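You operate a simulated robot arm through the tools that you are given. There is no shell and no other tool. Be economical: measure what you need, move in short steps, check, and stop when the job is done.

You are at the controls of a simulated two-armed robot. One attempt, no reset.

Task
Set the tip's stick-out to the length on its card and lock it.
Fine: free the yellow lock lever, blue gauge slide home against the tip, turn the black tip knob till the stick-out display reads the same, lock, slide fully back.

The check looks at the end state, three seconds after you hand in, the way a careful person would. Anything else that was tipped, shoved, dropped, spilled or broken makes it a failure.

Robot
Two 7-joint arms with fingered hands on one trunk, on a carriage that runs on a rail from [0.005, -0.903] to [-0.006, 0.977] (x, y) and turns from -2.164 to 3.63 rad about z. Base frame: it is fixed where the carriage stands at the start and does not move with it; the origin is on the floor, on the carriage's upright axis, x ahead of it, y to its left, z up; the surface under the hand at the start is at about z = 0.906. Units: m, rad, N and s.
The left shoulder is at the start at [0.07, 0.188, 1.223], the right one opposite. With the tool pointing down near the work surface each hand reaches from about 0.1 to 0.82 m from the robot's upright axis, wherever it stands, measured 20 degrees to its own side. Places, roughly: black tip knob [0.5, 0.6, 1]; blue gauge slide [0.5, 0.4, 1]; yellow lock lever [0.5, 0.4, 1]. Payload 4 kg a hand.
Tool frame (each hand has its own): the origin (TCP) lies between the finger pads and is the grasp point; the fingertips stand 0.026 m ahead of it; z points along the fingers, y is the line along which they close. Largest opening 0.132 m; the body of the gripper starts 0.073 m behind the TCP. The gripper is a hand of 4 fingers: y runs from the thumb to the fingers, the wrist lies at [0, 0, -0.224] in the tool frame, and closing takes about 1.5 s.
Orientation is that of the tool frame in the base frame, as a unit quaternion [w, x, y, z]. With the fingers straight down and closing along the base's y, the tool's x points along the base's -x, its y along +y and its z along -z.

Tools
- The arms move only by the tool step_arm. It takes "left_motion", "right_motion" or both (then of equal length, played together; a hand with none holds still); each is a list of rows, each a list of 6 numbers: the shift along the tool's x, y, z in units of 20 mm (1.0 is 20 mm), then the turn, a rotation vector about the tool's x, y, z in units of 6 degrees (1.0 is 6 degrees). In form: [[x, y, z, rx, ry, rz], ...]. A call has 1 to 20 rows; each row shifts and turns the commanded pose from where the row before left it, along the tool's axes as they then stand. "left_grip" and "right_grip" are, for a hand that has rows, the finger opening in m, from 0 to 0.132, set as the call begins (left out, the last holds). A call with a number of a shift or a turn outside -1 to 1 is refused whole. Each row takes 0.2 s and may step no farther than 0.05 m and 0.15 rad from the row before; otherwise, or with a gripper value out of range, the whole call is refused. Where a pose cannot be reached the arm comes as near as it can. A force on the tool above 40 N (or 10 N above the force at the start of the call, whichever is more), or a blocked arm, ends the call early, and 0.2 s more pass. Each finger travels about 0.072 m/s and halts on what it meets, pressing with about 21 N; the grip force reading is that of the motor and also rises with nothing between the fingers. The clock runs only during rows and for 0.2 s after the last one: add rows that do not move to give the fingers time. It gives the time, the measured TCP pose, the force on the tool (base axes), the opening and the grip force at its end, in the units of the frame above (readings bear some noise), with the torque about the TCP (base axes, N m) and any sound that the robot's microphone picked up.
- Cameras (640 x 400 px; columns grow to the right, rows downward): "scene" is now at [0.1203, 0.0544, 1.4545]; the picture's right is [0.60, -0.80, 0.00], its down [-0.44, -0.33, -0.83] and it looks along [0.67, 0.50, -0.55] (base axes); focal length 258 px, centre (320, 200). "left" rides on the left gripper at [-0.073, 0.006, -0.094] in its tool frame; the picture's right is [-0.08, -1.00, 0.00], its down [0.78, -0.06, -0.62] and it looks along [0.61, -0.05, 0.79] (tool axes); focal length 230 px, centre (320, 200). "right" rides on the right gripper at [0.073, 0.006, -0.093] in its tool frame; the picture's right is [-0.08, 1.00, 0.00], its down [-0.78, -0.06, -0.62] and it looks along [-0.62, -0.05, 0.79] (tool axes); focal length 230 px, centre (320, 200). There is no depth. A picture from a camera that has moved, and an enlarged one, comes with that camera's place and axes in the base frame and with its lens.
- grab_frame(camera): a new picture of that camera. The clock stands still meanwhile.
- slide_trunk(by): slides the trunk up (or, below 0, down) by that many m; the arms and the scene camera ride with it, the base frame stays. It gives what a move gives, with no picture.
- base_move(legs): drives the robot by 1 to 6 legs, each [ahead, left, turn to the left] in m, m and rad, along the robot's own axes; the way and the turn of a leg run together, so that a leg with both is an arc; at most 1.5 m and 3.142 rad a leg. The arms and the cameras ride along, it lands a little off, and it stops where it bumps. It keeps to its track: a leg is cut to what the track allows. It gives what a move gives.
- hand_shape(shape, hand): the hand has 4 fingers and takes this shape, open, in about a second: jaw (thumb against the fingers, like two jaws); tri (thumb and two fingers); tip (a fingertip pinch); poke (one finger out to press); point (the index stretched); flat (the hand flat); cup (the hand cupped); fist (a fist). The gripper value then closes the fingers along that shape, each until it touches; the sizes above hold for jaw. It gives what a move gives, with no picture.
- head_to(pan, tilt): turns the head with the scene camera to pan (to the left, within 1.501 rad either way) and tilt (down, from -0.506 to 1.204), counted from straight ahead of the robot. It gives what a move gives.
- zoom(camera, box): a new picture of the part [left, top, right, bottom] of that camera's present view, enlarged. The clock stands still meanwhile.
- finish_job(): hands the job in; it is judged then, once.

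Work in short steps. Places have to be worked out from the pictures, the camera data and where the tool is seen: move nearer, look again, correct. Check each grasp and each placing, and mend what went wrong. You have 120 turns and 108 pictures in all, those below and enlarged ones among them. Open the grippers and draw the arms clear of the work before you hand the job in, unless the task says otherwise; then end with one line.

The tools are called after ">>>" as a command line: name --argument value ..., lists and objects as JSON in quotes. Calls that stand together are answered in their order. step_arm: Moves the arms, as the interface text tells. Its arguments: {"type":"object","properties":{"left_motion":{"type":"array","items":{"type":"array","items":{"type":"number"}}},"left_grip":{"type":"number"},"right_motion":{"type":"array","items":{"type":"array","items":{"type":"number"}}},"right_grip":{"type":"number"}},"required":[]} The other tools are called the same way: slide_trunk (by) slides the trunk up or down; hand_shape (shape, hand) gives the hand a shape; base_move (legs) drives the base; head_to (pan, tilt) turns the head that bears the scene camera; grab_frame (camera) takes a picture; zoom (camera, box) takes an enlarged picture of a part of a camera's view; finish_job () hands the job in.

At the start:

```text
t: 0.0
left_tcp_pos: [0.3084, 0.4804, 1.2466]
left_orientation: [0.001, 0.0, 1.0, 0.0]
left_force: [0.5, 1.0, 0.2]
left_ft_torque: [0.0, -0.01, 0.0]
left_grip_width: 0.1322
left_gripper_force: 0.1
left_shape: jaw
right_tcp_pos: [0.544, 0.0645, 1.2405]
right_orientation: [0.0, 0.001, 1.0, 0.0]
right_force: [-0.2, -0.2, 0.0]
right_ft_torque: [-0.02, -0.02, -0.02]
right_grip_width: 0.1317
right_gripper_force: 0.1
right_shape: jaw
trunk travel left (down, up): [-0.7, 0.24]
robot x, y, heading: [-0.0015, -0.0021, -0.001]
head pan, tilt: [0.649, 0.583]
```

scene: 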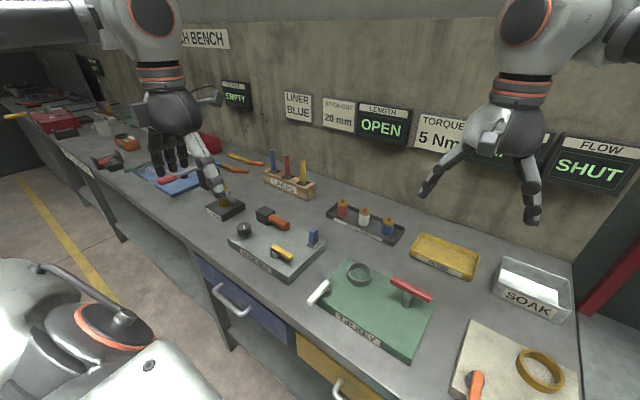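
right: 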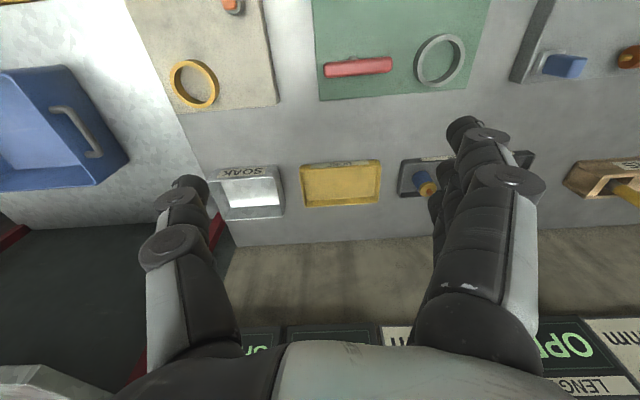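
left: 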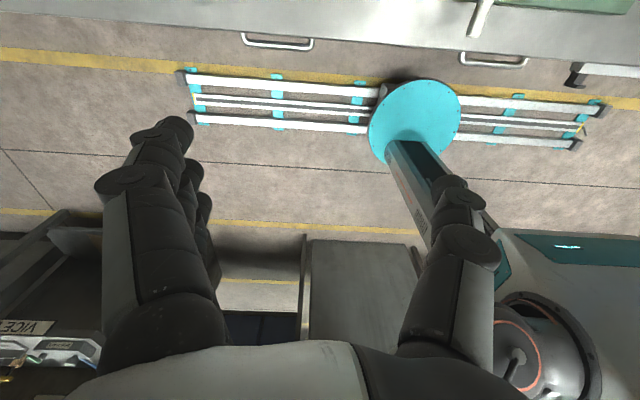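

I see the stick-out fixture at about scene pixels (280,245), with a black knob, yellow lever and blue slide. The card reads 20 mm. I'll zoom in on both for detail.

>>> zoom --camera "scene" --box '[210, 190, 340, 290]'

>>> zoom --camera "scene" --box '[270, 80, 430, 160]'

```text
4.00 times, centred on (275, 240) of scene
camera zoom: at [0.1203, 0.0544, 1.4545], right [0.6, -0.8, 0.0], down [-0.44, -0.33, -0.83], along [0.67, 0.5, -0.55], focal length 1032 px, centre (500, 40)
```

zoom: 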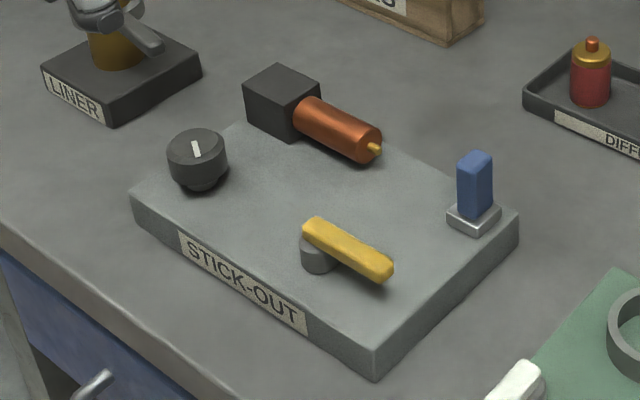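

```text
4.00 times, centred on (350, 120) of scene
camera zoom: at [0.1203, 0.0544, 1.4545], right [0.6, -0.8, 0.0], down [-0.44, -0.33, -0.83], along [0.67, 0.5, -0.55], focal length 1032 px, centre (200, 520)
```

zoom: 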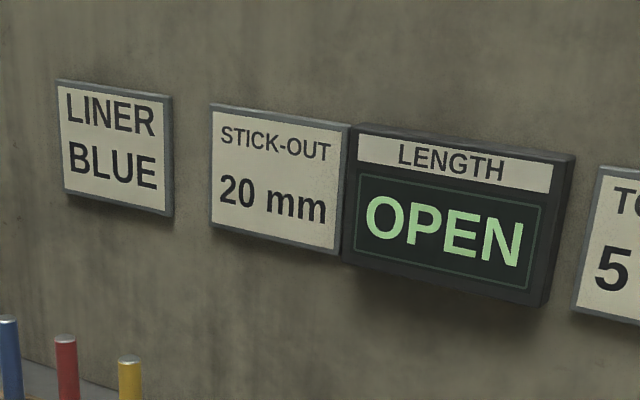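

The card says 20 mm, and the display reads OPEN until the gauge slide meets the tip. I'll drive left so that the fixture sits ahead of the robot.

>>> base_move --legs '[[0, 0.25, 0]]'

>>> head_to --pan 0.35 --tilt 0.75

>>> grab_frame --camera "scene"

```text
t: 1.8
left_tcp_pos: [0.3057, 0.7267, 1.2472]
left_orientation: [0.0, -0.001, 1.0, 0.001]
left_force: [-1.0, -0.5, -0.3]
left_ft_torque: [0.03, -0.04, 0.02]
left_grip_width: 0.1317
left_gripper_force: 0.1
left_shape: jaw
right_tcp_pos: [0.543, 0.3111, 1.2401]
right_orientation: [0.0, -0.001, 1.0, 0.0]
right_force: [0.3, -0.5, 0.2]
right_ft_torque: [0.01, -0.04, 0.01]
right_grip_width: 0.1319
right_gripper_force: 0.1
right_shape: jaw
trunk travel left (down, up): [-0.7, 0.24]
robot x, y, heading: [-0.0038, 0.2468, 0.002]
head pan, tilt: [0.649, 0.583]
```

```text
t: 2.6
left_tcp_pos: [0.3057, 0.7281, 1.2472]
left_orientation: [0.0, -0.001, 1.0, -0.001]
left_force: [-0.5, 0.7, -0.1]
left_ft_torque: [-0.02, 0.02, 0.02]
left_grip_width: 0.1319
left_gripper_force: 0.0
left_shape: jaw
right_tcp_pos: [0.5437, 0.3127, 1.2404]
right_orientation: [0.0, -0.001, 1.0, 0.0]
right_force: [-0.5, 0.8, -0.1]
right_ft_torque: [0.0, 0.02, -0.02]
right_grip_width: 0.1317
right_gripper_force: 0.1
right_shape: jaw
trunk travel left (down, up): [-0.7, 0.24]
robot x, y, heading: [-0.0008, 0.2475, 0.002]
head pan, tilt: [0.351, 0.75]
```

```text
102 pictures are left
camera scene: at [0.1257, 0.2776, 1.4401], right [0.35, -0.94, 0.0], down [-0.64, -0.24, -0.73], along [0.69, 0.25, -0.68], focal length 258 px, centre (320, 200)
```

scene: 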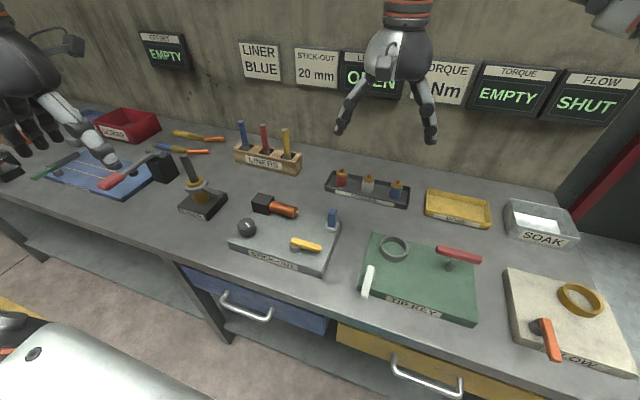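

The fixture is in clear view, so I'll zoom in to triangulate it against the first picture.

>>> zoom --camera "scene" --box '[220, 180, 350, 280]'

>>> grab_frame --camera "right"

```text
4.00 times, centred on (285, 230) of scene
camera zoom: at [0.1257, 0.2776, 1.4401], right [0.35, -0.94, 0.0], down [-0.64, -0.24, -0.73], along [0.69, 0.25, -0.68], focal length 1032 px, centre (460, 80)
```

zoom: 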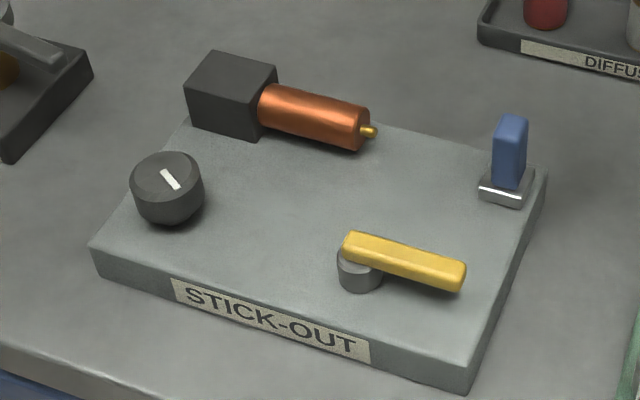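

```text
100 pictures are left
camera right: at [0.4705, 0.32, 1.3337], right [0.08, 1.0, 0.0], down [0.78, -0.06, 0.62], along [0.62, -0.05, -0.79], focal length 230 px, centre (320, 200)
```

right: 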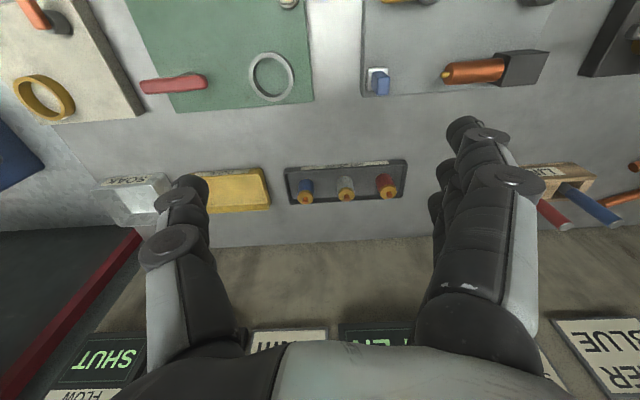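

Triangulation gives these positions:

| Part | Position |
|---|---|
| Knob top | (0.463, 0.596, 0.964) |
| Lever | along y from 0.461 to 0.399, at x ≈ 0.452, z ≈ 0.965 |
| Slide | (0.551, 0.401, 0.967) |
| Tip | (0.549, 0.496, 0.955) |

I'll use the right hand for the lever and slide, so I'm trying its pinch shape first.

>>> hand_shape --hand "right" --shape "tip"

>>> grab_frame --camera "right"

>>> zoom --camera "scene" --box '[300, 0, 500, 150]'

```text
t: 3.5
left_tcp_pos: [0.3061, 0.7277, 1.2464]
left_orientation: [0.0, -0.001, 1.0, 0.001]
left_force: [0.2, 0.4, 0.1]
left_ft_torque: [-0.02, 0.01, 0.01]
left_grip_width: 0.1319
left_gripper_force: 0.1
left_shape: jaw
right_tcp_pos: [0.543, 0.3121, 1.2396]
right_orientation: [0.0, 0.0, 1.0, 0.0]
right_force: [0.1, -0.6, 0.1]
right_ft_torque: [-0.04, -0.02, 0.0]
right_grip_width: 0.132
right_gripper_force: 0.1
right_shape: tip
trunk travel left (down, up): [-0.7, 0.24]
robot x, y, heading: [-0.002, 0.2426, 0.002]
head pan, tilt: [0.351, 0.75]
```

```text
99 pictures are left
camera right: at [0.4706, 0.3191, 1.3338], right [0.08, 1.0, 0.0], down [0.78, -0.06, 0.62], along [0.62, -0.05, -0.79], focal length 230 px, centre (320, 200)
```

right: 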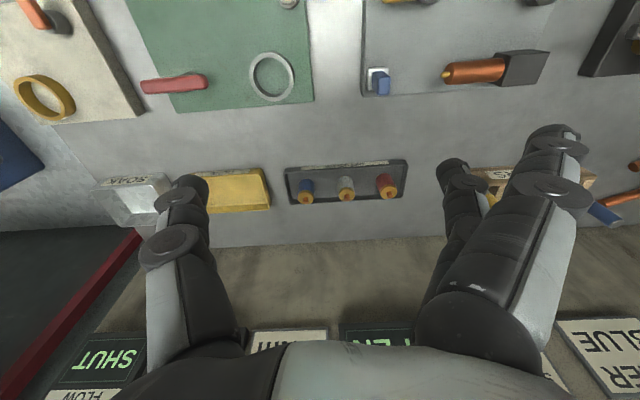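

```text
2.67 times, centred on (400, 75) of scene
camera zoom: at [0.1258, 0.2766, 1.4401], right [0.35, -0.94, 0.0], down [-0.64, -0.24, -0.73], along [0.69, 0.25, -0.68], focal length 688 px, centre (107, 533)
```

zoom: 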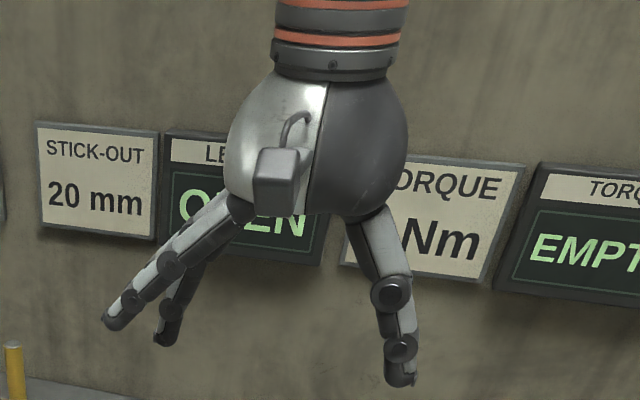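

Next I'll close the pinch to about 20 mm to see where the fingertips meet.

>>> step_arm --right_motion '[[0, 0, 0, 0, 0, 0], [0, 0, 0, 0, 0, 0], [0, 0, 0, 0, 0, 0], [0, 0, 0, 0, 0, 0], [0, 0, 0, 0, 0, 0], [0, 0, 0, 0, 0, 0], [0, 0, 0, 0, 0, 0]]' --right_grip 0.03

>>> grab_frame --camera "right"

>>> zoom --camera "scene" --box '[300, 0, 500, 150]'

```text
t: 5.1
left_tcp_pos: [0.3061, 0.7277, 1.2483]
left_orientation: [0.0, 0.0, 1.0, 0.0]
left_force: [-0.2, 0.1, -0.7]
left_ft_torque: [0.03, 0.0, -0.02]
left_grip_width: 0.132
left_gripper_force: 0.1
left_shape: jaw
right_tcp_pos: [0.5422, 0.3128, 1.2409]
right_orientation: [0.0, -0.001, 1.0, 0.0]
right_force: [-0.2, 0.0, -0.4]
right_ft_torque: [-0.03, 0.0, -0.02]
right_grip_width: 0.0305
right_gripper_force: 0.1
right_shape: tip
trunk travel left (down, up): [-0.7, 0.24]
robot x, y, heading: [-0.0, 0.2485, 0.001]
head pan, tilt: [0.351, 0.75]
```

```text
97 pictures are left
camera right: at [0.4705, 0.3192, 1.3338], right [0.08, 1.0, 0.0], down [0.78, -0.06, 0.62], along [0.62, -0.05, -0.79], focal length 230 px, centre (320, 200)
```

right: 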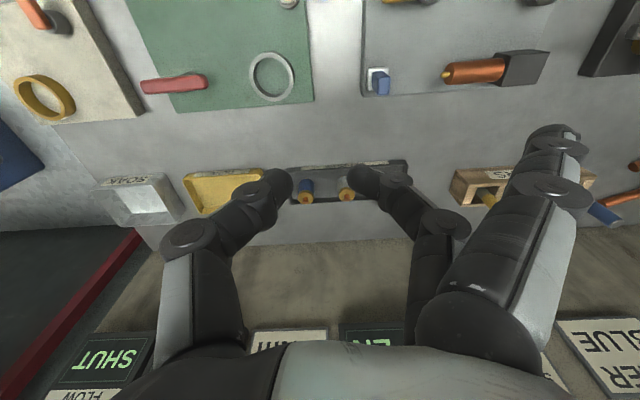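

```text
2.67 times, centred on (400, 75) of scene
camera zoom: at [0.1257, 0.2767, 1.4401], right [0.35, -0.94, 0.0], down [-0.64, -0.24, -0.73], along [0.69, 0.25, -0.68], focal length 688 px, centre (107, 533)
```

zoom: 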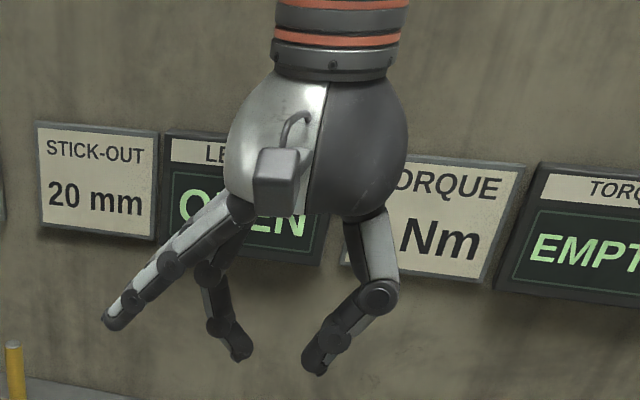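

The pinch leaves the other fingers sticking out. Poke may suit the lever and slide better, so I'll check it.

>>> hand_shape --hand "right" --shape "poke"

>>> grab_frame --camera "right"

>>> zoom --camera "scene" --box '[300, 0, 500, 150]'

```text
t: 6.0
left_tcp_pos: [0.3066, 0.7276, 1.2483]
left_orientation: [0.0, -0.002, 1.0, 0.0]
left_force: [0.2, 0.5, -0.6]
left_ft_torque: [0.01, -0.01, 0.02]
left_grip_width: 0.1317
left_gripper_force: 0.0
left_shape: jaw
right_tcp_pos: [0.5432, 0.3123, 1.2403]
right_orientation: [0.0, 0.0, 1.0, 0.0]
right_force: [0.2, 0.0, 0.3]
right_ft_torque: [-0.02, -0.01, 0.01]
right_grip_width: 0.0
right_gripper_force: 0.1
right_shape: poke
trunk travel left (down, up): [-0.7, 0.24]
robot x, y, heading: [-0.0002, 0.2471, 0.0]
head pan, tilt: [0.351, 0.75]
```

```text
95 pictures are left
camera right: at [0.4705, 0.3192, 1.3338], right [0.08, 1.0, 0.0], down [0.78, -0.06, 0.62], along [0.62, -0.05, -0.79], focal length 230 px, centre (320, 200)
```

right: 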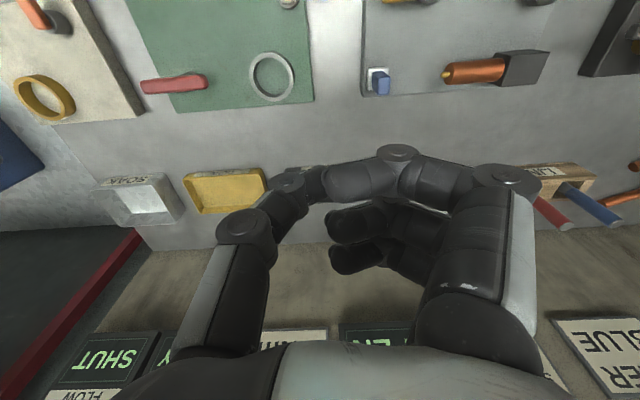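

```text
2.67 times, centred on (400, 75) of scene
camera zoom: at [0.1257, 0.2767, 1.4401], right [0.35, -0.94, 0.0], down [-0.64, -0.24, -0.73], along [0.69, 0.25, -0.68], focal length 688 px, centre (107, 533)
```

zoom: 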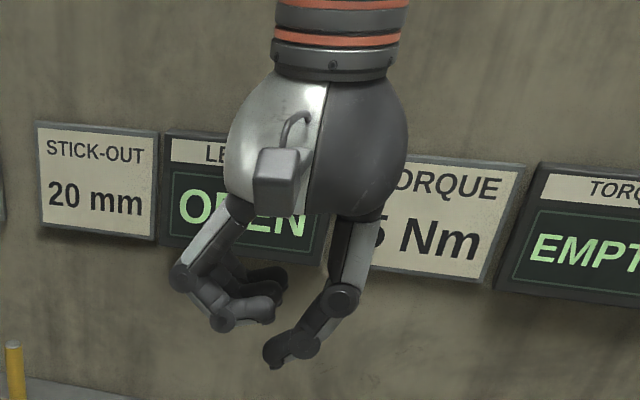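

In poke the thumb and fingers curl together with the thumb lowest. I'll check "point" as well.

>>> hand_shape --hand "right" --shape "point"

>>> grab_frame --camera "right"

>>> zoom --camera "scene" --box '[300, 0, 500, 150]'

```text
t: 6.9
left_tcp_pos: [0.3067, 0.7279, 1.2474]
left_orientation: [0.0, 0.001, 1.0, 0.0]
left_force: [-0.1, 0.1, -0.5]
left_ft_torque: [-0.01, 0.02, 0.0]
left_grip_width: 0.1319
left_gripper_force: 0.1
left_shape: jaw
right_tcp_pos: [0.5433, 0.3128, 1.2404]
right_orientation: [0.0, -0.001, 1.0, 0.0]
right_force: [-0.1, 0.0, 0.0]
right_ft_torque: [-0.03, -0.02, 0.03]
right_grip_width: 0.1262
right_gripper_force: 0.2
right_shape: point
trunk travel left (down, up): [-0.7, 0.24]
robot x, y, heading: [0.0001, 0.2481, 0.003]
head pan, tilt: [0.351, 0.75]
```

```text
93 pictures are left
camera right: at [0.4705, 0.3193, 1.3338], right [0.08, 1.0, 0.0], down [0.78, -0.06, 0.62], along [0.62, -0.05, -0.79], focal length 230 px, centre (320, 200)
```

right: 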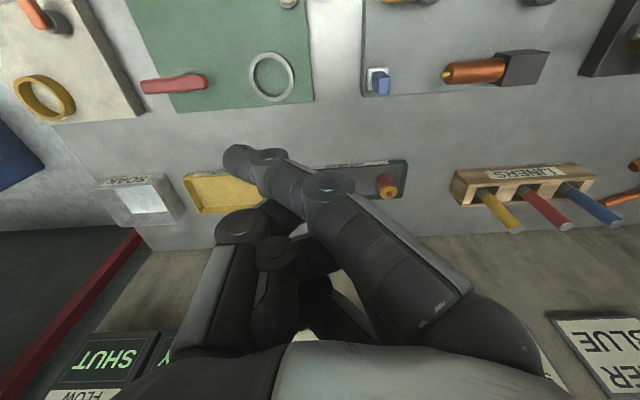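

```text
2.67 times, centred on (400, 75) of scene
camera zoom: at [0.1257, 0.2767, 1.4401], right [0.35, -0.94, 0.0], down [-0.64, -0.24, -0.73], along [0.69, 0.25, -0.68], focal length 688 px, centre (107, 533)
```

zoom: 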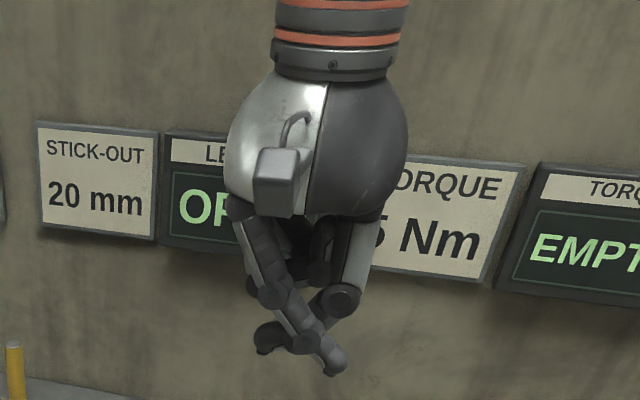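

The pinch ("tip") shape is the most predictable. Its fingertips are at TCP −27 mm, and the idle fingers stay clear if I turn them towards −x for the lever. I'll set it and turn the hand 90° while it is high.

>>> hand_shape --hand "right" --shape "tip"

>>> step_arm --right_motion '[[0, 0, 0, 0, 0, -1], [0, 0, 0, 0, 0, -1], [0, 0, 0, 0, 0, -1], [0, 0, 0, 0, 0, -1], [0, 0, 0, 0, 0, -1], [0, 0, 0, 0, 0, -1], [0, 0, 0, 0, 0, -1], [0, 0, 0, 0, 0, -1], [0, 0, 0, 0, 0, -1], [0, 0, 0, 0, 0, -1], [0, 0, 0, 0, 0, -1], [0, 0, 0, 0, 0, -1], [0, 0, 0, 0, 0, -1], [0, 0, 0, 0, 0, -1], [0, 0, 0, 0, 0, -1]]' --right_grip 0.05

```text
t: 7.8
left_tcp_pos: [0.3057, 0.7273, 1.2484]
left_orientation: [0.0, -0.001, 1.0, 0.001]
left_force: [-0.2, -0.1, 0.1]
left_ft_torque: [0.0, 0.02, -0.06]
left_grip_width: 0.1319
left_gripper_force: 0.1
left_shape: jaw
right_tcp_pos: [0.5435, 0.3127, 1.2413]
right_orientation: [0.0, 0.0, 1.0, 0.0]
right_force: [0.2, 0.2, 0.5]
right_ft_torque: [0.02, -0.02, 0.01]
right_grip_width: 0.132
right_gripper_force: 0.1
right_shape: tip
trunk travel left (down, up): [-0.7, 0.24]
robot x, y, heading: [0.0005, 0.2474, 0.001]
head pan, tilt: [0.351, 0.75]
```

```text
t: 11.0
left_tcp_pos: [0.3059, 0.7281, 1.2475]
left_orientation: [0.0, -0.001, 1.0, 0.0]
left_force: [-1.1, -1.1, 0.1]
left_ft_torque: [0.0, -0.03, 0.02]
left_grip_width: 0.1321
left_gripper_force: 0.1
left_shape: jaw
right_tcp_pos: [0.5422, 0.3126, 1.2397]
right_orientation: [0.0, 0.708, -0.706, 0.001]
right_force: [-0.6, -0.7, -0.1]
right_ft_torque: [-0.01, -0.01, 0.0]
right_grip_width: 0.0506
right_gripper_force: 0.1
right_shape: tip
trunk travel left (down, up): [-0.7, 0.24]
robot x, y, heading: [-0.0014, 0.2496, -0.001]
head pan, tilt: [0.351, 0.75]
```

The orientation is as intended. I'll move above the lever end at about (0.452, 0.41, 1.05).

>>> step_arm --right_motion '[[-0.49, 0.455, 0.7, 0, 0, 0], [-0.49, 0.455, 0.7, 0, 0, 0], [-0.49, 0.455, 0.7, 0, 0, 0], [-0.49, 0.455, 0.7, 0, 0, 0], [-0.49, 0.455, 0.7, 0, 0, 0], [-0.49, 0.455, 1, 0, 0, 0], [-0.49, 0.455, 1, 0, 0, 0], [-0.49, 0.455, 1, 0, 0, 0], [-0.49, 0.455, 1, 0, 0, 0], [-0.49, 0.455, 1, 0, 0, 0]]'

>>> zoom --camera "scene" --box '[200, 100, 400, 300]'

>>> grab_frame --camera "right"

```text
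t: 13.2
left_tcp_pos: [0.3064, 0.7285, 1.2483]
left_orientation: [0.0, -0.001, 1.0, -0.001]
left_force: [-0.6, 0.4, 0.6]
left_ft_torque: [0.0, 0.01, -0.02]
left_grip_width: 0.1319
left_gripper_force: 0.0
left_shape: jaw
right_tcp_pos: [0.4524, 0.4119, 1.0698]
right_orientation: [-0.001, 0.707, -0.707, 0.0]
right_force: [-0.3, 0.8, 0.1]
right_ft_torque: [0.0, 0.0, -0.01]
right_grip_width: 0.0508
right_gripper_force: 0.0
right_shape: tip
trunk travel left (down, up): [-0.7, 0.24]
robot x, y, heading: [-0.0049, 0.2452, 0.001]
head pan, tilt: [0.351, 0.75]
```

```text
2.00 times, centred on (300, 200) of scene
camera zoom: at [0.1258, 0.2773, 1.4401], right [0.35, -0.94, 0.0], down [-0.64, -0.24, -0.73], along [0.69, 0.25, -0.68], focal length 516 px, centre (360, 200)
```

zoom: 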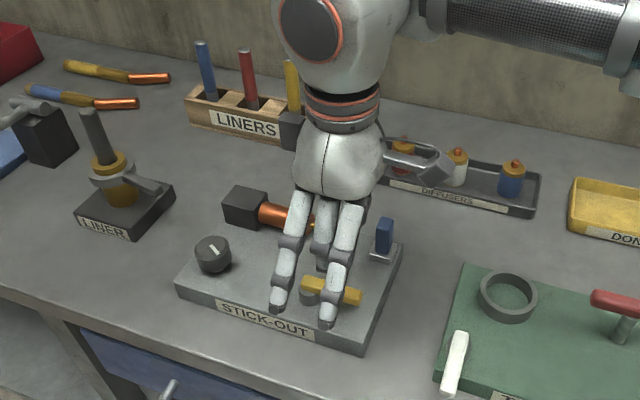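

```text
90 pictures are left
camera right: at [0.4477, 0.3399, 1.1633], right [-1.0, 0.08, 0.0], down [0.06, 0.78, 0.62], along [0.05, 0.62, -0.79], focal length 230 px, centre (320, 200)
```

right: 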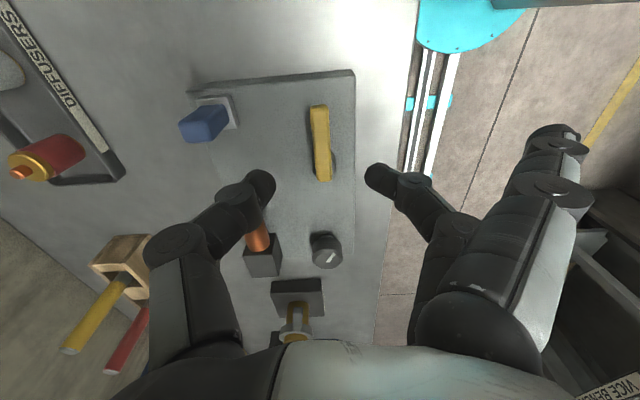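

The lever end lies at (0.453, 0.40), between the fingertips as planned. I'll lower to a TCP z of about 0.98.

>>> step_arm --right_motion '[[0, 0, 0.9, 0, 0, 0], [0, 0, 0.9, 0, 0, 0], [0, 0, 0.9, 0, 0, 0], [0, 0, 0.9, 0, 0, 0], [0, 0, 0.9, 0, 0, 0]]'

>>> zoom --camera "scene" --box '[220, 180, 350, 280]'

>>> grab_frame --camera "right"

```text
t: 14.4
left_tcp_pos: [0.3072, 0.7288, 1.2476]
left_orientation: [0.0, 0.0, 1.0, 0.0]
left_force: [-0.1, 0.0, -0.3]
left_ft_torque: [-0.02, -0.01, -0.02]
left_grip_width: 0.1317
left_gripper_force: 0.0
left_shape: jaw
right_tcp_pos: [0.4527, 0.4109, 0.9821]
right_orientation: [0.0, 0.707, -0.707, 0.001]
right_force: [-0.1, -0.3, 0.2]
right_ft_torque: [0.01, -0.03, -0.01]
right_grip_width: 0.0503
right_gripper_force: 0.1
right_shape: tip
trunk travel left (down, up): [-0.7, 0.24]
robot x, y, heading: [0.0003, 0.2494, 0.003]
head pan, tilt: [0.351, 0.75]
```

```text
4.00 times, centred on (285, 230) of scene
camera zoom: at [0.1259, 0.2769, 1.4401], right [0.35, -0.94, 0.0], down [-0.64, -0.24, -0.73], along [0.69, 0.25, -0.68], focal length 1032 px, centre (460, 80)
```

zoom: 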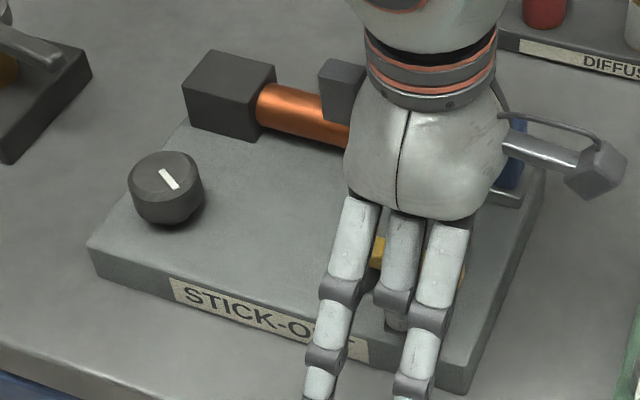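

```text
88 pictures are left
camera right: at [0.4479, 0.3384, 1.0743], right [-1.0, 0.08, 0.0], down [0.06, 0.78, 0.62], along [0.05, 0.62, -0.79], focal length 230 px, centre (320, 200)
```

right: 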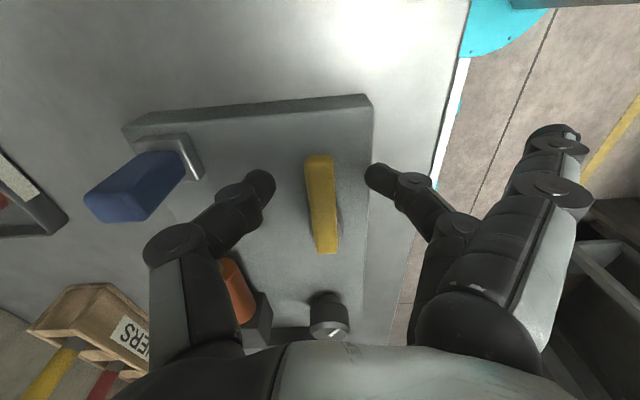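

The lever end is between thumb and finger with no contact yet. I'll close on it.

>>> step_arm --right_motion '[[0, 0, 0, 0, 0, 0], [0, 0, 0, 0, 0, 0], [0, 0, 0, 0, 0, 0], [0, 0, 0, 0, 0, 0], [0, 0, 0, 0, 0, 0]]' --right_grip 0.0

>>> grab_frame --camera "right"

```text
t: 15.6
left_tcp_pos: [0.3058, 0.7282, 1.2478]
left_orientation: [0.0, -0.002, 1.0, 0.0]
left_force: [0.2, -0.3, -0.6]
left_ft_torque: [0.02, -0.02, -0.01]
left_grip_width: 0.1319
left_gripper_force: 0.0
left_shape: jaw
right_tcp_pos: [0.4531, 0.4101, 0.9802]
right_orientation: [0.0, 0.708, -0.707, 0.0]
right_force: [-1.0, -0.6, -4.2]
right_ft_torque: [-0.01, 0.03, 0.01]
right_grip_width: 0.0108
right_gripper_force: 20.9
right_shape: tip
trunk travel left (down, up): [-0.7, 0.24]
robot x, y, heading: [-0.0007, 0.2458, -0.001]
head pan, tilt: [0.351, 0.75]
```

```text
87 pictures are left
camera right: at [0.448, 0.3383, 1.0743], right [-1.0, 0.08, 0.0], down [0.06, 0.78, 0.62], along [0.05, 0.62, -0.79], focal length 230 px, centre (320, 200)
```

right: 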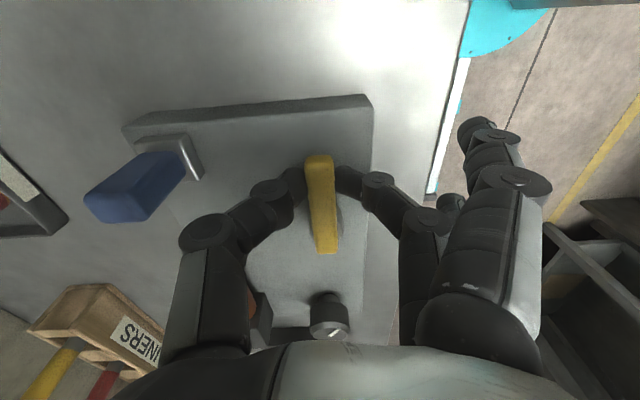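

The lever is gripped at 10.8 mm. I'll try swinging it gently towards −x about its pivot at about (0.455, 0.453) and watch the force.

>>> step_arm --right_motion '[[-0.01, 0.22, 0, 0, 0, 1], [-0.01, 0.22, 0, 0, 0, 1]]'

>>> grab_frame --camera "right"

```text
t: 16.2
left_tcp_pos: [0.3061, 0.7267, 1.2482]
left_orientation: [0.0, -0.001, 1.0, 0.0]
left_force: [-0.2, 0.7, -0.4]
left_ft_torque: [-0.01, 0.0, 0.02]
left_grip_width: 0.132
left_gripper_force: 0.0
left_shape: jaw
right_tcp_pos: [0.4437, 0.4104, 0.9806]
right_orientation: [-0.001, -0.63, 0.777, 0.0]
right_force: [-1.5, 1.6, -2.9]
right_ft_torque: [0.03, 0.06, 0.07]
right_grip_width: 0.0107
right_gripper_force: 21.6
right_shape: tip
trunk travel left (down, up): [-0.7, 0.24]
robot x, y, heading: [0.0004, 0.2489, 0.001]
head pan, tilt: [0.351, 0.75]
```

```text
86 pictures are left
camera right: at [0.4238, 0.3417, 1.0741], right [-0.96, 0.28, 0.0], down [0.22, 0.75, 0.62], along [0.18, 0.59, -0.79], focal length 230 px, centre (320, 200)
```

right: 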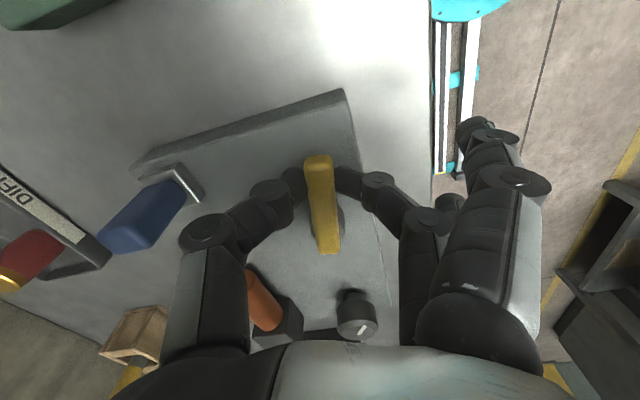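

The lever turns with almost no force, so I'll keep going.

>>> step_arm --right_motion '[[-0.01, 0.22, 0, 0, 0, 1], [-0.01, 0.22, 0, 0, 0, 1], [-0.01, 0.22, 0, 0, 0, 1], [-0.01, 0.22, 0, 0, 0, 1], [-0.01, 0.22, 0, 0, 0, 1], [-0.01, 0.22, 0, 0, 0, 1]]'

>>> grab_frame --camera "right"

```text
t: 17.6
left_tcp_pos: [0.305, 0.7275, 1.2488]
left_orientation: [0.001, -0.001, 1.0, 0.0]
left_force: [0.7, 0.0, 0.1]
left_ft_torque: [0.03, 0.0, -0.01]
left_grip_width: 0.132
left_gripper_force: 0.2
left_shape: jaw
right_tcp_pos: [0.4186, 0.4247, 0.9807]
right_orientation: [0.001, -0.359, 0.934, 0.001]
right_force: [-7.5, -4.8, -2.8]
right_ft_torque: [-0.06, 0.13, 0.11]
right_grip_width: 0.0105
right_gripper_force: 21.1
right_shape: tip
trunk travel left (down, up): [-0.7, 0.24]
robot x, y, heading: [-0.006, 0.2475, 0.003]
head pan, tilt: [0.351, 0.75]
```

```text
85 pictures are left
camera right: at [0.3616, 0.3804, 1.0741], right [-0.61, 0.79, 0.0], down [0.62, 0.48, 0.62], along [0.49, 0.38, -0.79], focal length 230 px, centre (320, 200)
```

right: 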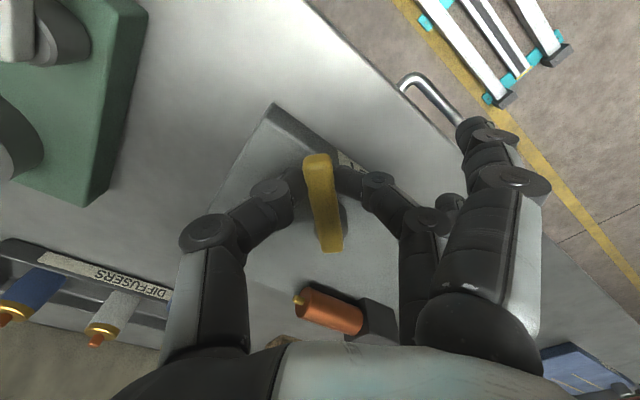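

The force is only radial because I assumed too small a radius. I'll continue with a slightly larger one.

>>> step_arm --right_motion '[[0.05, 0.25, 0, 0, 0, 1], [0.03, 0.25, 0, 0, 0, 1], [-0.01, 0.25, 0, 0, 0, 1], [-0.01, 0.25, 0, 0, 0, 1], [-0.01, 0.25, 0, 0, 0, 1]]'

>>> grab_frame --camera "right"

```text
t: 18.8
left_tcp_pos: [0.3048, 0.7289, 1.2485]
left_orientation: [0.001, -0.001, 1.0, 0.0]
left_force: [-0.6, 0.1, -0.4]
left_ft_torque: [0.02, -0.01, -0.01]
left_grip_width: 0.1316
left_gripper_force: 0.0
left_shape: jaw
right_tcp_pos: [0.4055, 0.4464, 0.9807]
right_orientation: [0.001, -0.104, 0.995, 0.0]
right_force: [-13.4, -1.5, -5.7]
right_ft_torque: [-0.05, 0.21, 0.1]
right_grip_width: 0.0105
right_gripper_force: 21.2
right_shape: tip
trunk travel left (down, up): [-0.7, 0.24]
robot x, y, heading: [-0.0008, 0.2463, -0.001]
head pan, tilt: [0.351, 0.75]
```

```text
84 pictures are left
camera right: at [0.3337, 0.4372, 1.0744], right [-0.13, 0.99, 0.0], down [0.78, 0.1, 0.62], along [0.61, 0.08, -0.79], focal length 230 px, centre (320, 200)
```

right: 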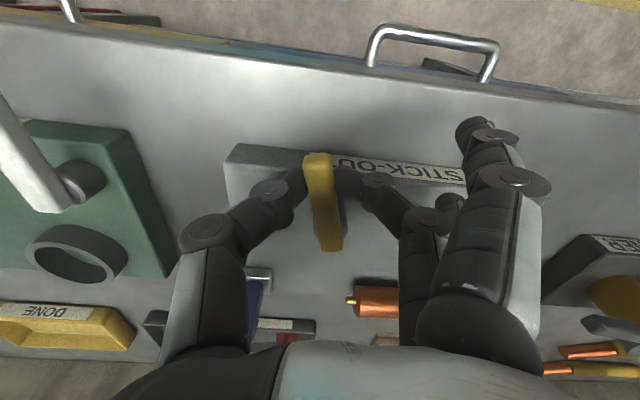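

It has turned about 78°. I'll add a little outward correction and continue to the stop.

>>> step_arm --right_motion '[[0.1, 0.24, 0, 0, 0, 1], [0.05, 0.24, 0, 0, 0, 1], [0, 0.24, 0, 0, 0, 1]]'

>>> grab_frame --camera "right"

```text
t: 19.6
left_tcp_pos: [0.3061, 0.7285, 1.2483]
left_orientation: [0.0, -0.001, 1.0, 0.0]
left_force: [-0.1, 0.9, -0.2]
left_ft_torque: [0.0, 0.02, 0.03]
left_grip_width: 0.1318
left_gripper_force: 0.1
left_shape: jaw
right_tcp_pos: [0.4035, 0.4594, 0.9805]
right_orientation: [-0.001, 0.053, 0.999, 0.001]
right_force: [-4.8, 0.6, -3.7]
right_ft_torque: [0.03, 0.09, 0.18]
right_grip_width: 0.0104
right_gripper_force: 20.8
right_shape: tip
trunk travel left (down, up): [-0.7, 0.24]
robot x, y, heading: [-0.0029, 0.2455, 0.002]
head pan, tilt: [0.351, 0.75]
```

```text
83 pictures are left
camera right: at [0.3321, 0.4734, 1.0745], right [0.18, 0.98, 0.0], down [0.77, -0.14, 0.62], along [0.61, -0.11, -0.79], focal length 230 px, centre (320, 200)
```

right: 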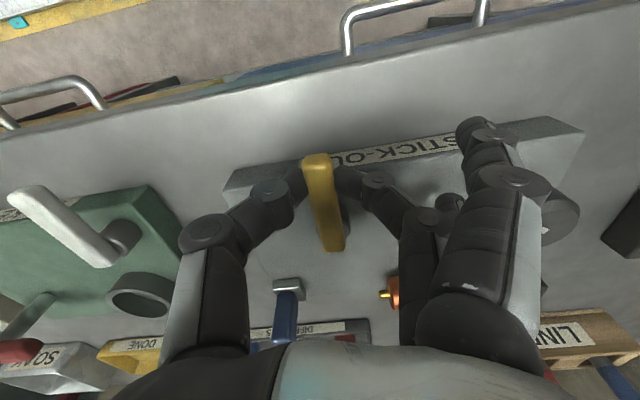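

It is at about 96° with no stop felt yet. I'll go on a little and watch the tangential force.

>>> step_arm --right_motion '[[0, 0.24, 0, 0, 0, 1], [-0.01, 0.24, 0, 0, 0, 1]]'

>>> grab_frame --camera "right"

```text
t: 20.1
left_tcp_pos: [0.304, 0.7298, 1.247]
left_orientation: [0.0, -0.002, 1.0, -0.001]
left_force: [0.6, -0.2, 0.0]
left_ft_torque: [0.0, 0.03, 0.01]
left_grip_width: 0.1317
left_gripper_force: 0.1
left_shape: jaw
right_tcp_pos: [0.4121, 0.444, 0.9853]
right_orientation: [-0.015, 0.116, 0.993, 0.001]
right_force: [-27.7, 9.0, -4.5]
right_ft_torque: [0.28, 0.5, 0.73]
right_grip_width: 0.0077
right_gripper_force: 21.0
right_shape: tip
right hand out of reach, approached as far as the arm can: row 1, 2
trunk travel left (down, up): [-0.7, 0.24]
robot x, y, heading: [0.0001, 0.2475, 0.002]
head pan, tilt: [0.351, 0.75]
stopped in row 2 (right hand): the force on the tool passed its limit at 48 N (the readings are from after the stop); the commanded pose is now the measured one
```

```text
82 pictures are left
camera right: at [0.3467, 0.466, 1.0808], right [0.31, 0.95, -0.01], down [0.77, -0.24, 0.59], along [0.56, -0.19, -0.81], focal length 230 px, centre (320, 200)
```

right: 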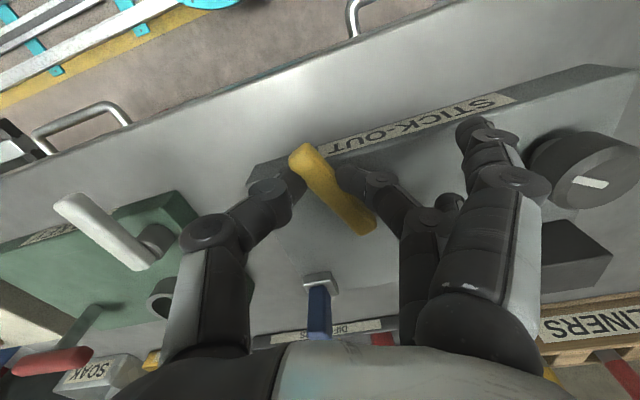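

That pose was out of reach and the hand slipped. I'll open the fingers, lift straight up and look at the lever.

>>> step_arm --right_motion '[[0, 0, 0, 0, 0, 0], [0, 0, 0, 0, 0, 0], [0, 0, 0, 0, 0, 0], [0, 0, -0.5, 0, 0, 0], [0, 0, -1, 0, 0, 0], [0, 0, -1, 0, 0, 0], [0, 0, -1, 0, 0, 0]]' --right_grip 0.05

>>> grab_frame --camera "right"

>>> zoom --camera "scene" --box '[200, 100, 400, 300]'

```text
t: 21.7
left_tcp_pos: [0.3057, 0.7283, 1.2475]
left_orientation: [-0.001, -0.002, 1.0, -0.001]
left_force: [0.4, 0.2, 0.0]
left_ft_torque: [-0.02, -0.03, -0.02]
left_grip_width: 0.1318
left_gripper_force: 0.1
left_shape: jaw
right_tcp_pos: [0.419, 0.4408, 1.0556]
right_orientation: [-0.011, 0.118, 0.993, 0.001]
right_force: [0.3, -0.5, 0.7]
right_ft_torque: [-0.02, 0.05, -0.02]
right_grip_width: 0.0491
right_gripper_force: 0.1
right_shape: tip
trunk travel left (down, up): [-0.7, 0.24]
robot x, y, heading: [-0.004, 0.2507, 0.009]
head pan, tilt: [0.351, 0.75]
```

```text
81 pictures are left
camera right: at [0.352, 0.4631, 1.1518], right [0.31, 0.95, 0.0], down [0.76, -0.24, 0.6], along [0.57, -0.19, -0.8], focal length 230 px, centre (320, 200)
```

right: 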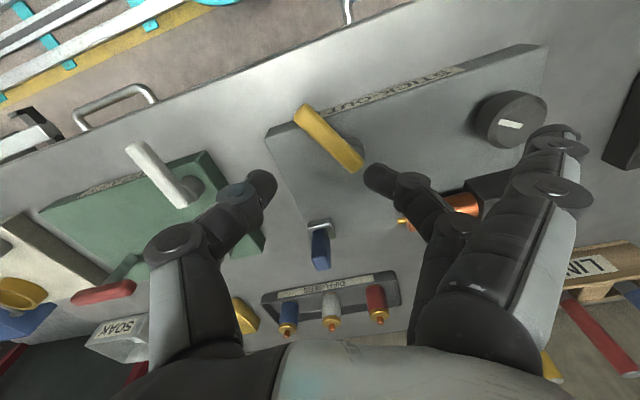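

```text
2.00 times, centred on (300, 200) of scene
camera zoom: at [0.1258, 0.2767, 1.4401], right [0.35, -0.94, 0.0], down [-0.64, -0.24, -0.73], along [0.69, 0.25, -0.68], focal length 516 px, centre (360, 200)
```

zoom: 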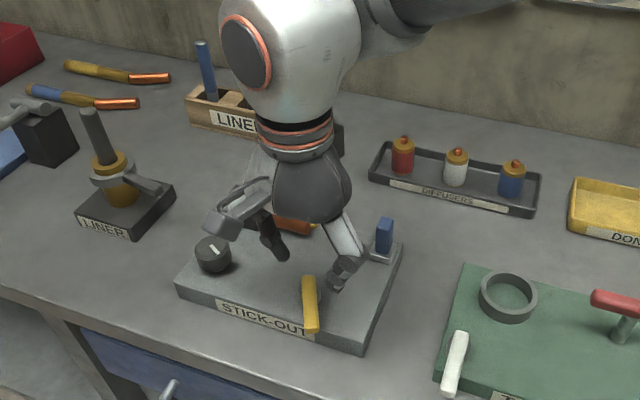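

After the slip the lever sits about 70° from its start. I'll realign the hand, regrip it and set it to about 95°.

>>> step_arm --right_motion '[[0, 0, 0, 0, 0, -0.95], [0, 0, 0, 0, 0, -0.95], [0, 0, 0, 0, 0, -0.95], [0, 0, 0, 0, 0, -0.95], [0, 0, 0, 0, 0, -0.95], [0, 0, 0, 0, 0, -0.85], [0.38, 0.13, 0, 0, 0, 0]]'

>>> grab_frame --camera "right"

```text
t: 23.3
left_tcp_pos: [0.3045, 0.7289, 1.248]
left_orientation: [0.0, -0.002, 1.0, 0.0]
left_force: [0.5, -0.5, 0.0]
left_ft_torque: [0.01, -0.02, 0.0]
left_grip_width: 0.1319
left_gripper_force: 0.2
left_shape: jaw
right_tcp_pos: [0.4109, 0.4398, 1.0562]
right_orientation: [-0.01, -0.174, 0.985, 0.003]
right_force: [-0.8, 0.3, 0.0]
right_ft_torque: [-0.01, -0.02, 0.03]
right_grip_width: 0.0493
right_gripper_force: 0.1
right_shape: tip
trunk travel left (down, up): [-0.7, 0.24]
robot x, y, heading: [-0.0006, 0.2483, 0.004]
head pan, tilt: [0.351, 0.75]
```

```text
79 pictures are left
camera right: at [0.3429, 0.4204, 1.1511], right [-0.27, 0.96, 0.01], down [0.77, 0.21, 0.6], along [0.58, 0.17, -0.8], focal length 230 px, centre (320, 200)
```

right: 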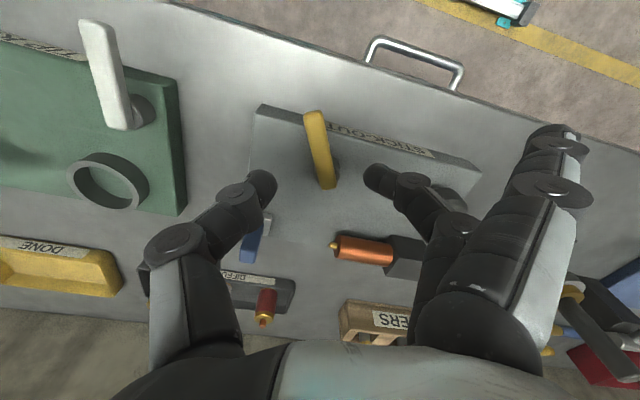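

The lever is centred between the fingers. I'll lower and grip.

>>> step_arm --right_motion '[[0, 0, 0.95, 0, 0, 0], [0, 0, 0.95, 0, 0, 0], [0, 0, 0.95, 0, 0, 0], [0, 0, 0.95, 0, 0, 0]]'

>>> step_arm --right_motion '[[0, 0, 0, 0, 0, 0], [0, 0, 0, 0, 0, 0], [0, 0, 0, 0, 0, 0], [0, 0, 0, 0, 0, 0], [0, 0, 0, 0, 0, 0]]' --right_grip 0.0

>>> grab_frame --camera "right"

```text
t: 24.3
left_tcp_pos: [0.3063, 0.7291, 1.2468]
left_orientation: [0.0, -0.002, 1.0, 0.0]
left_force: [0.2, 0.2, -0.2]
left_ft_torque: [0.01, 0.03, 0.02]
left_grip_width: 0.1317
left_gripper_force: 0.0
left_shape: jaw
right_tcp_pos: [0.4095, 0.4407, 0.9804]
right_orientation: [-0.01, -0.175, 0.985, 0.003]
right_force: [0.6, 0.0, 0.4]
right_ft_torque: [0.01, -0.03, 0.01]
right_grip_width: 0.0495
right_gripper_force: 0.1
right_shape: tip
trunk travel left (down, up): [-0.7, 0.24]
robot x, y, heading: [-0.0031, 0.251, 0.003]
head pan, tilt: [0.351, 0.75]
```

```text
t: 25.5
left_tcp_pos: [0.307, 0.7289, 1.2489]
left_orientation: [0.0, -0.002, 1.0, 0.001]
left_force: [-0.1, -1.0, -0.3]
left_ft_torque: [0.0, -0.03, 0.01]
left_grip_width: 0.1318
left_gripper_force: 0.0
left_shape: jaw
right_tcp_pos: [0.4097, 0.4401, 0.9796]
right_orientation: [-0.01, -0.174, 0.985, 0.003]
right_force: [-2.2, 0.1, -3.6]
right_ft_torque: [0.03, 0.05, 0.03]
right_grip_width: 0.0114
right_gripper_force: 20.7
right_shape: tip
trunk travel left (down, up): [-0.7, 0.24]
robot x, y, heading: [0.0001, 0.2454, 0.001]
head pan, tilt: [0.351, 0.75]
```

```text
78 pictures are left
camera right: at [0.342, 0.4212, 1.0746], right [-0.27, 0.96, 0.01], down [0.77, 0.21, 0.6], along [0.58, 0.17, -0.8], focal length 230 px, centre (320, 200)
```

right: 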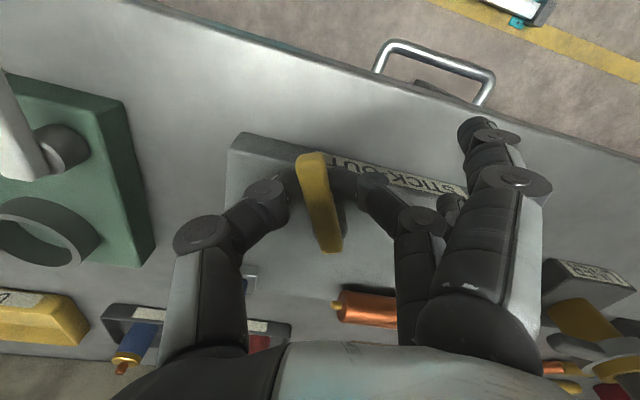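

Gripped. I'll turn four rows (about 24°) along the arc with R ≈ 0.047.

>>> step_arm --right_motion '[[0.02, 0.24, 0, 0, 0, 1], [0.0, 0.24, 0, 0, 0, 1], [0.0, 0.24, 0, 0, 0, 1], [0.0, 0.24, 0, 0, 0, 1]]'

>>> grab_frame --camera "right"

```text
t: 26.5
left_tcp_pos: [0.3059, 0.7285, 1.2475]
left_orientation: [0.0, -0.001, 1.0, 0.001]
left_force: [0.6, 0.1, 0.5]
left_ft_torque: [0.0, 0.01, 0.05]
left_grip_width: 0.1317
left_gripper_force: 0.0
left_shape: jaw
right_tcp_pos: [0.4059, 0.4591, 0.9799]
right_orientation: [-0.01, 0.035, 0.999, 0.001]
right_force: [-0.8, 0.9, -6.2]
right_ft_torque: [0.07, 0.0, 0.06]
right_grip_width: 0.011
right_gripper_force: 21.3
right_shape: tip
trunk travel left (down, up): [-0.7, 0.24]
robot x, y, heading: [-0.0051, 0.2472, 0.002]
head pan, tilt: [0.351, 0.75]
```

```text
77 pictures are left
camera right: at [0.3358, 0.4701, 1.0749], right [0.15, 0.99, 0.0], down [0.79, -0.12, 0.6], along [0.59, -0.09, -0.8], focal length 230 px, centre (320, 200)
```

right: 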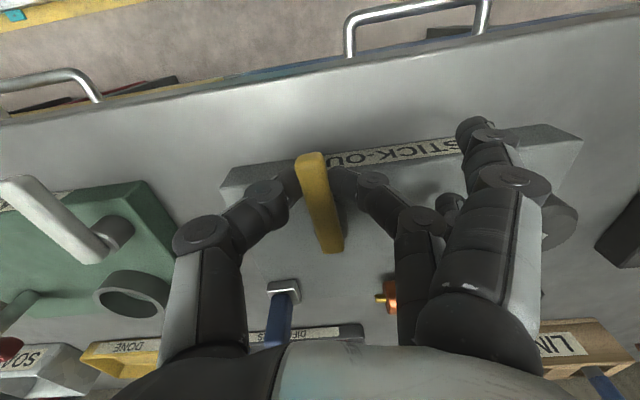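

The lever is at 94°, with low force. I'll release, lift and look.

>>> step_arm --right_motion '[[0, 0, 0, 0, 0, 0], [0, 0, 0, 0, 0, 0], [0, 0, 0, 0, 0, 0], [0, 0, -0.5, 0, 0, 0], [0, 0, -1, 0, 0, 0], [0, 0, -1, 0, 0, 0], [0, 0, -1, 0, 0, 0], [0, 0, -1, 0, 0, 0], [0, 0, -1, 0, 0, 0]]' --right_grip 0.05

>>> grab_frame --camera "right"

```text
t: 28.5
left_tcp_pos: [0.3064, 0.7286, 1.2476]
left_orientation: [0.0, -0.001, 1.0, 0.0]
left_force: [0.0, 1.3, -0.7]
left_ft_torque: [0.02, 0.01, 0.04]
left_grip_width: 0.1319
left_gripper_force: 0.1
left_shape: jaw
right_tcp_pos: [0.4069, 0.4566, 1.0891]
right_orientation: [-0.011, 0.034, 0.999, 0.002]
right_force: [-0.8, -0.1, -0.4]
right_ft_torque: [0.05, 0.0, -0.01]
right_grip_width: 0.0493
right_gripper_force: 0.1
right_shape: tip
trunk travel left (down, up): [-0.7, 0.24]
robot x, y, heading: [-0.0035, 0.246, 0.003]
head pan, tilt: [0.351, 0.75]
```

```text
76 pictures are left
camera right: at [0.3371, 0.468, 1.1844], right [0.15, 0.99, 0.0], down [0.79, -0.12, 0.6], along [0.59, -0.09, -0.8], focal length 230 px, centre (320, 200)
```

right: 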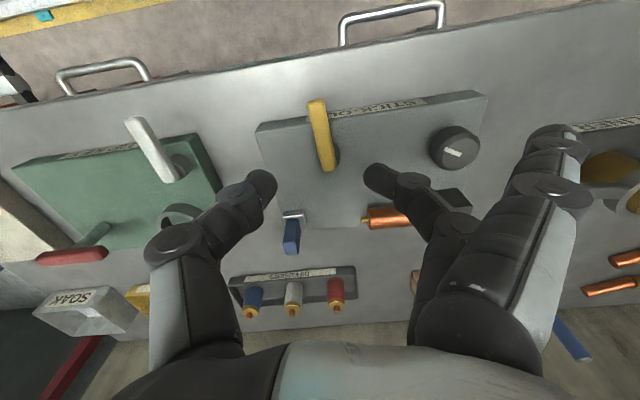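

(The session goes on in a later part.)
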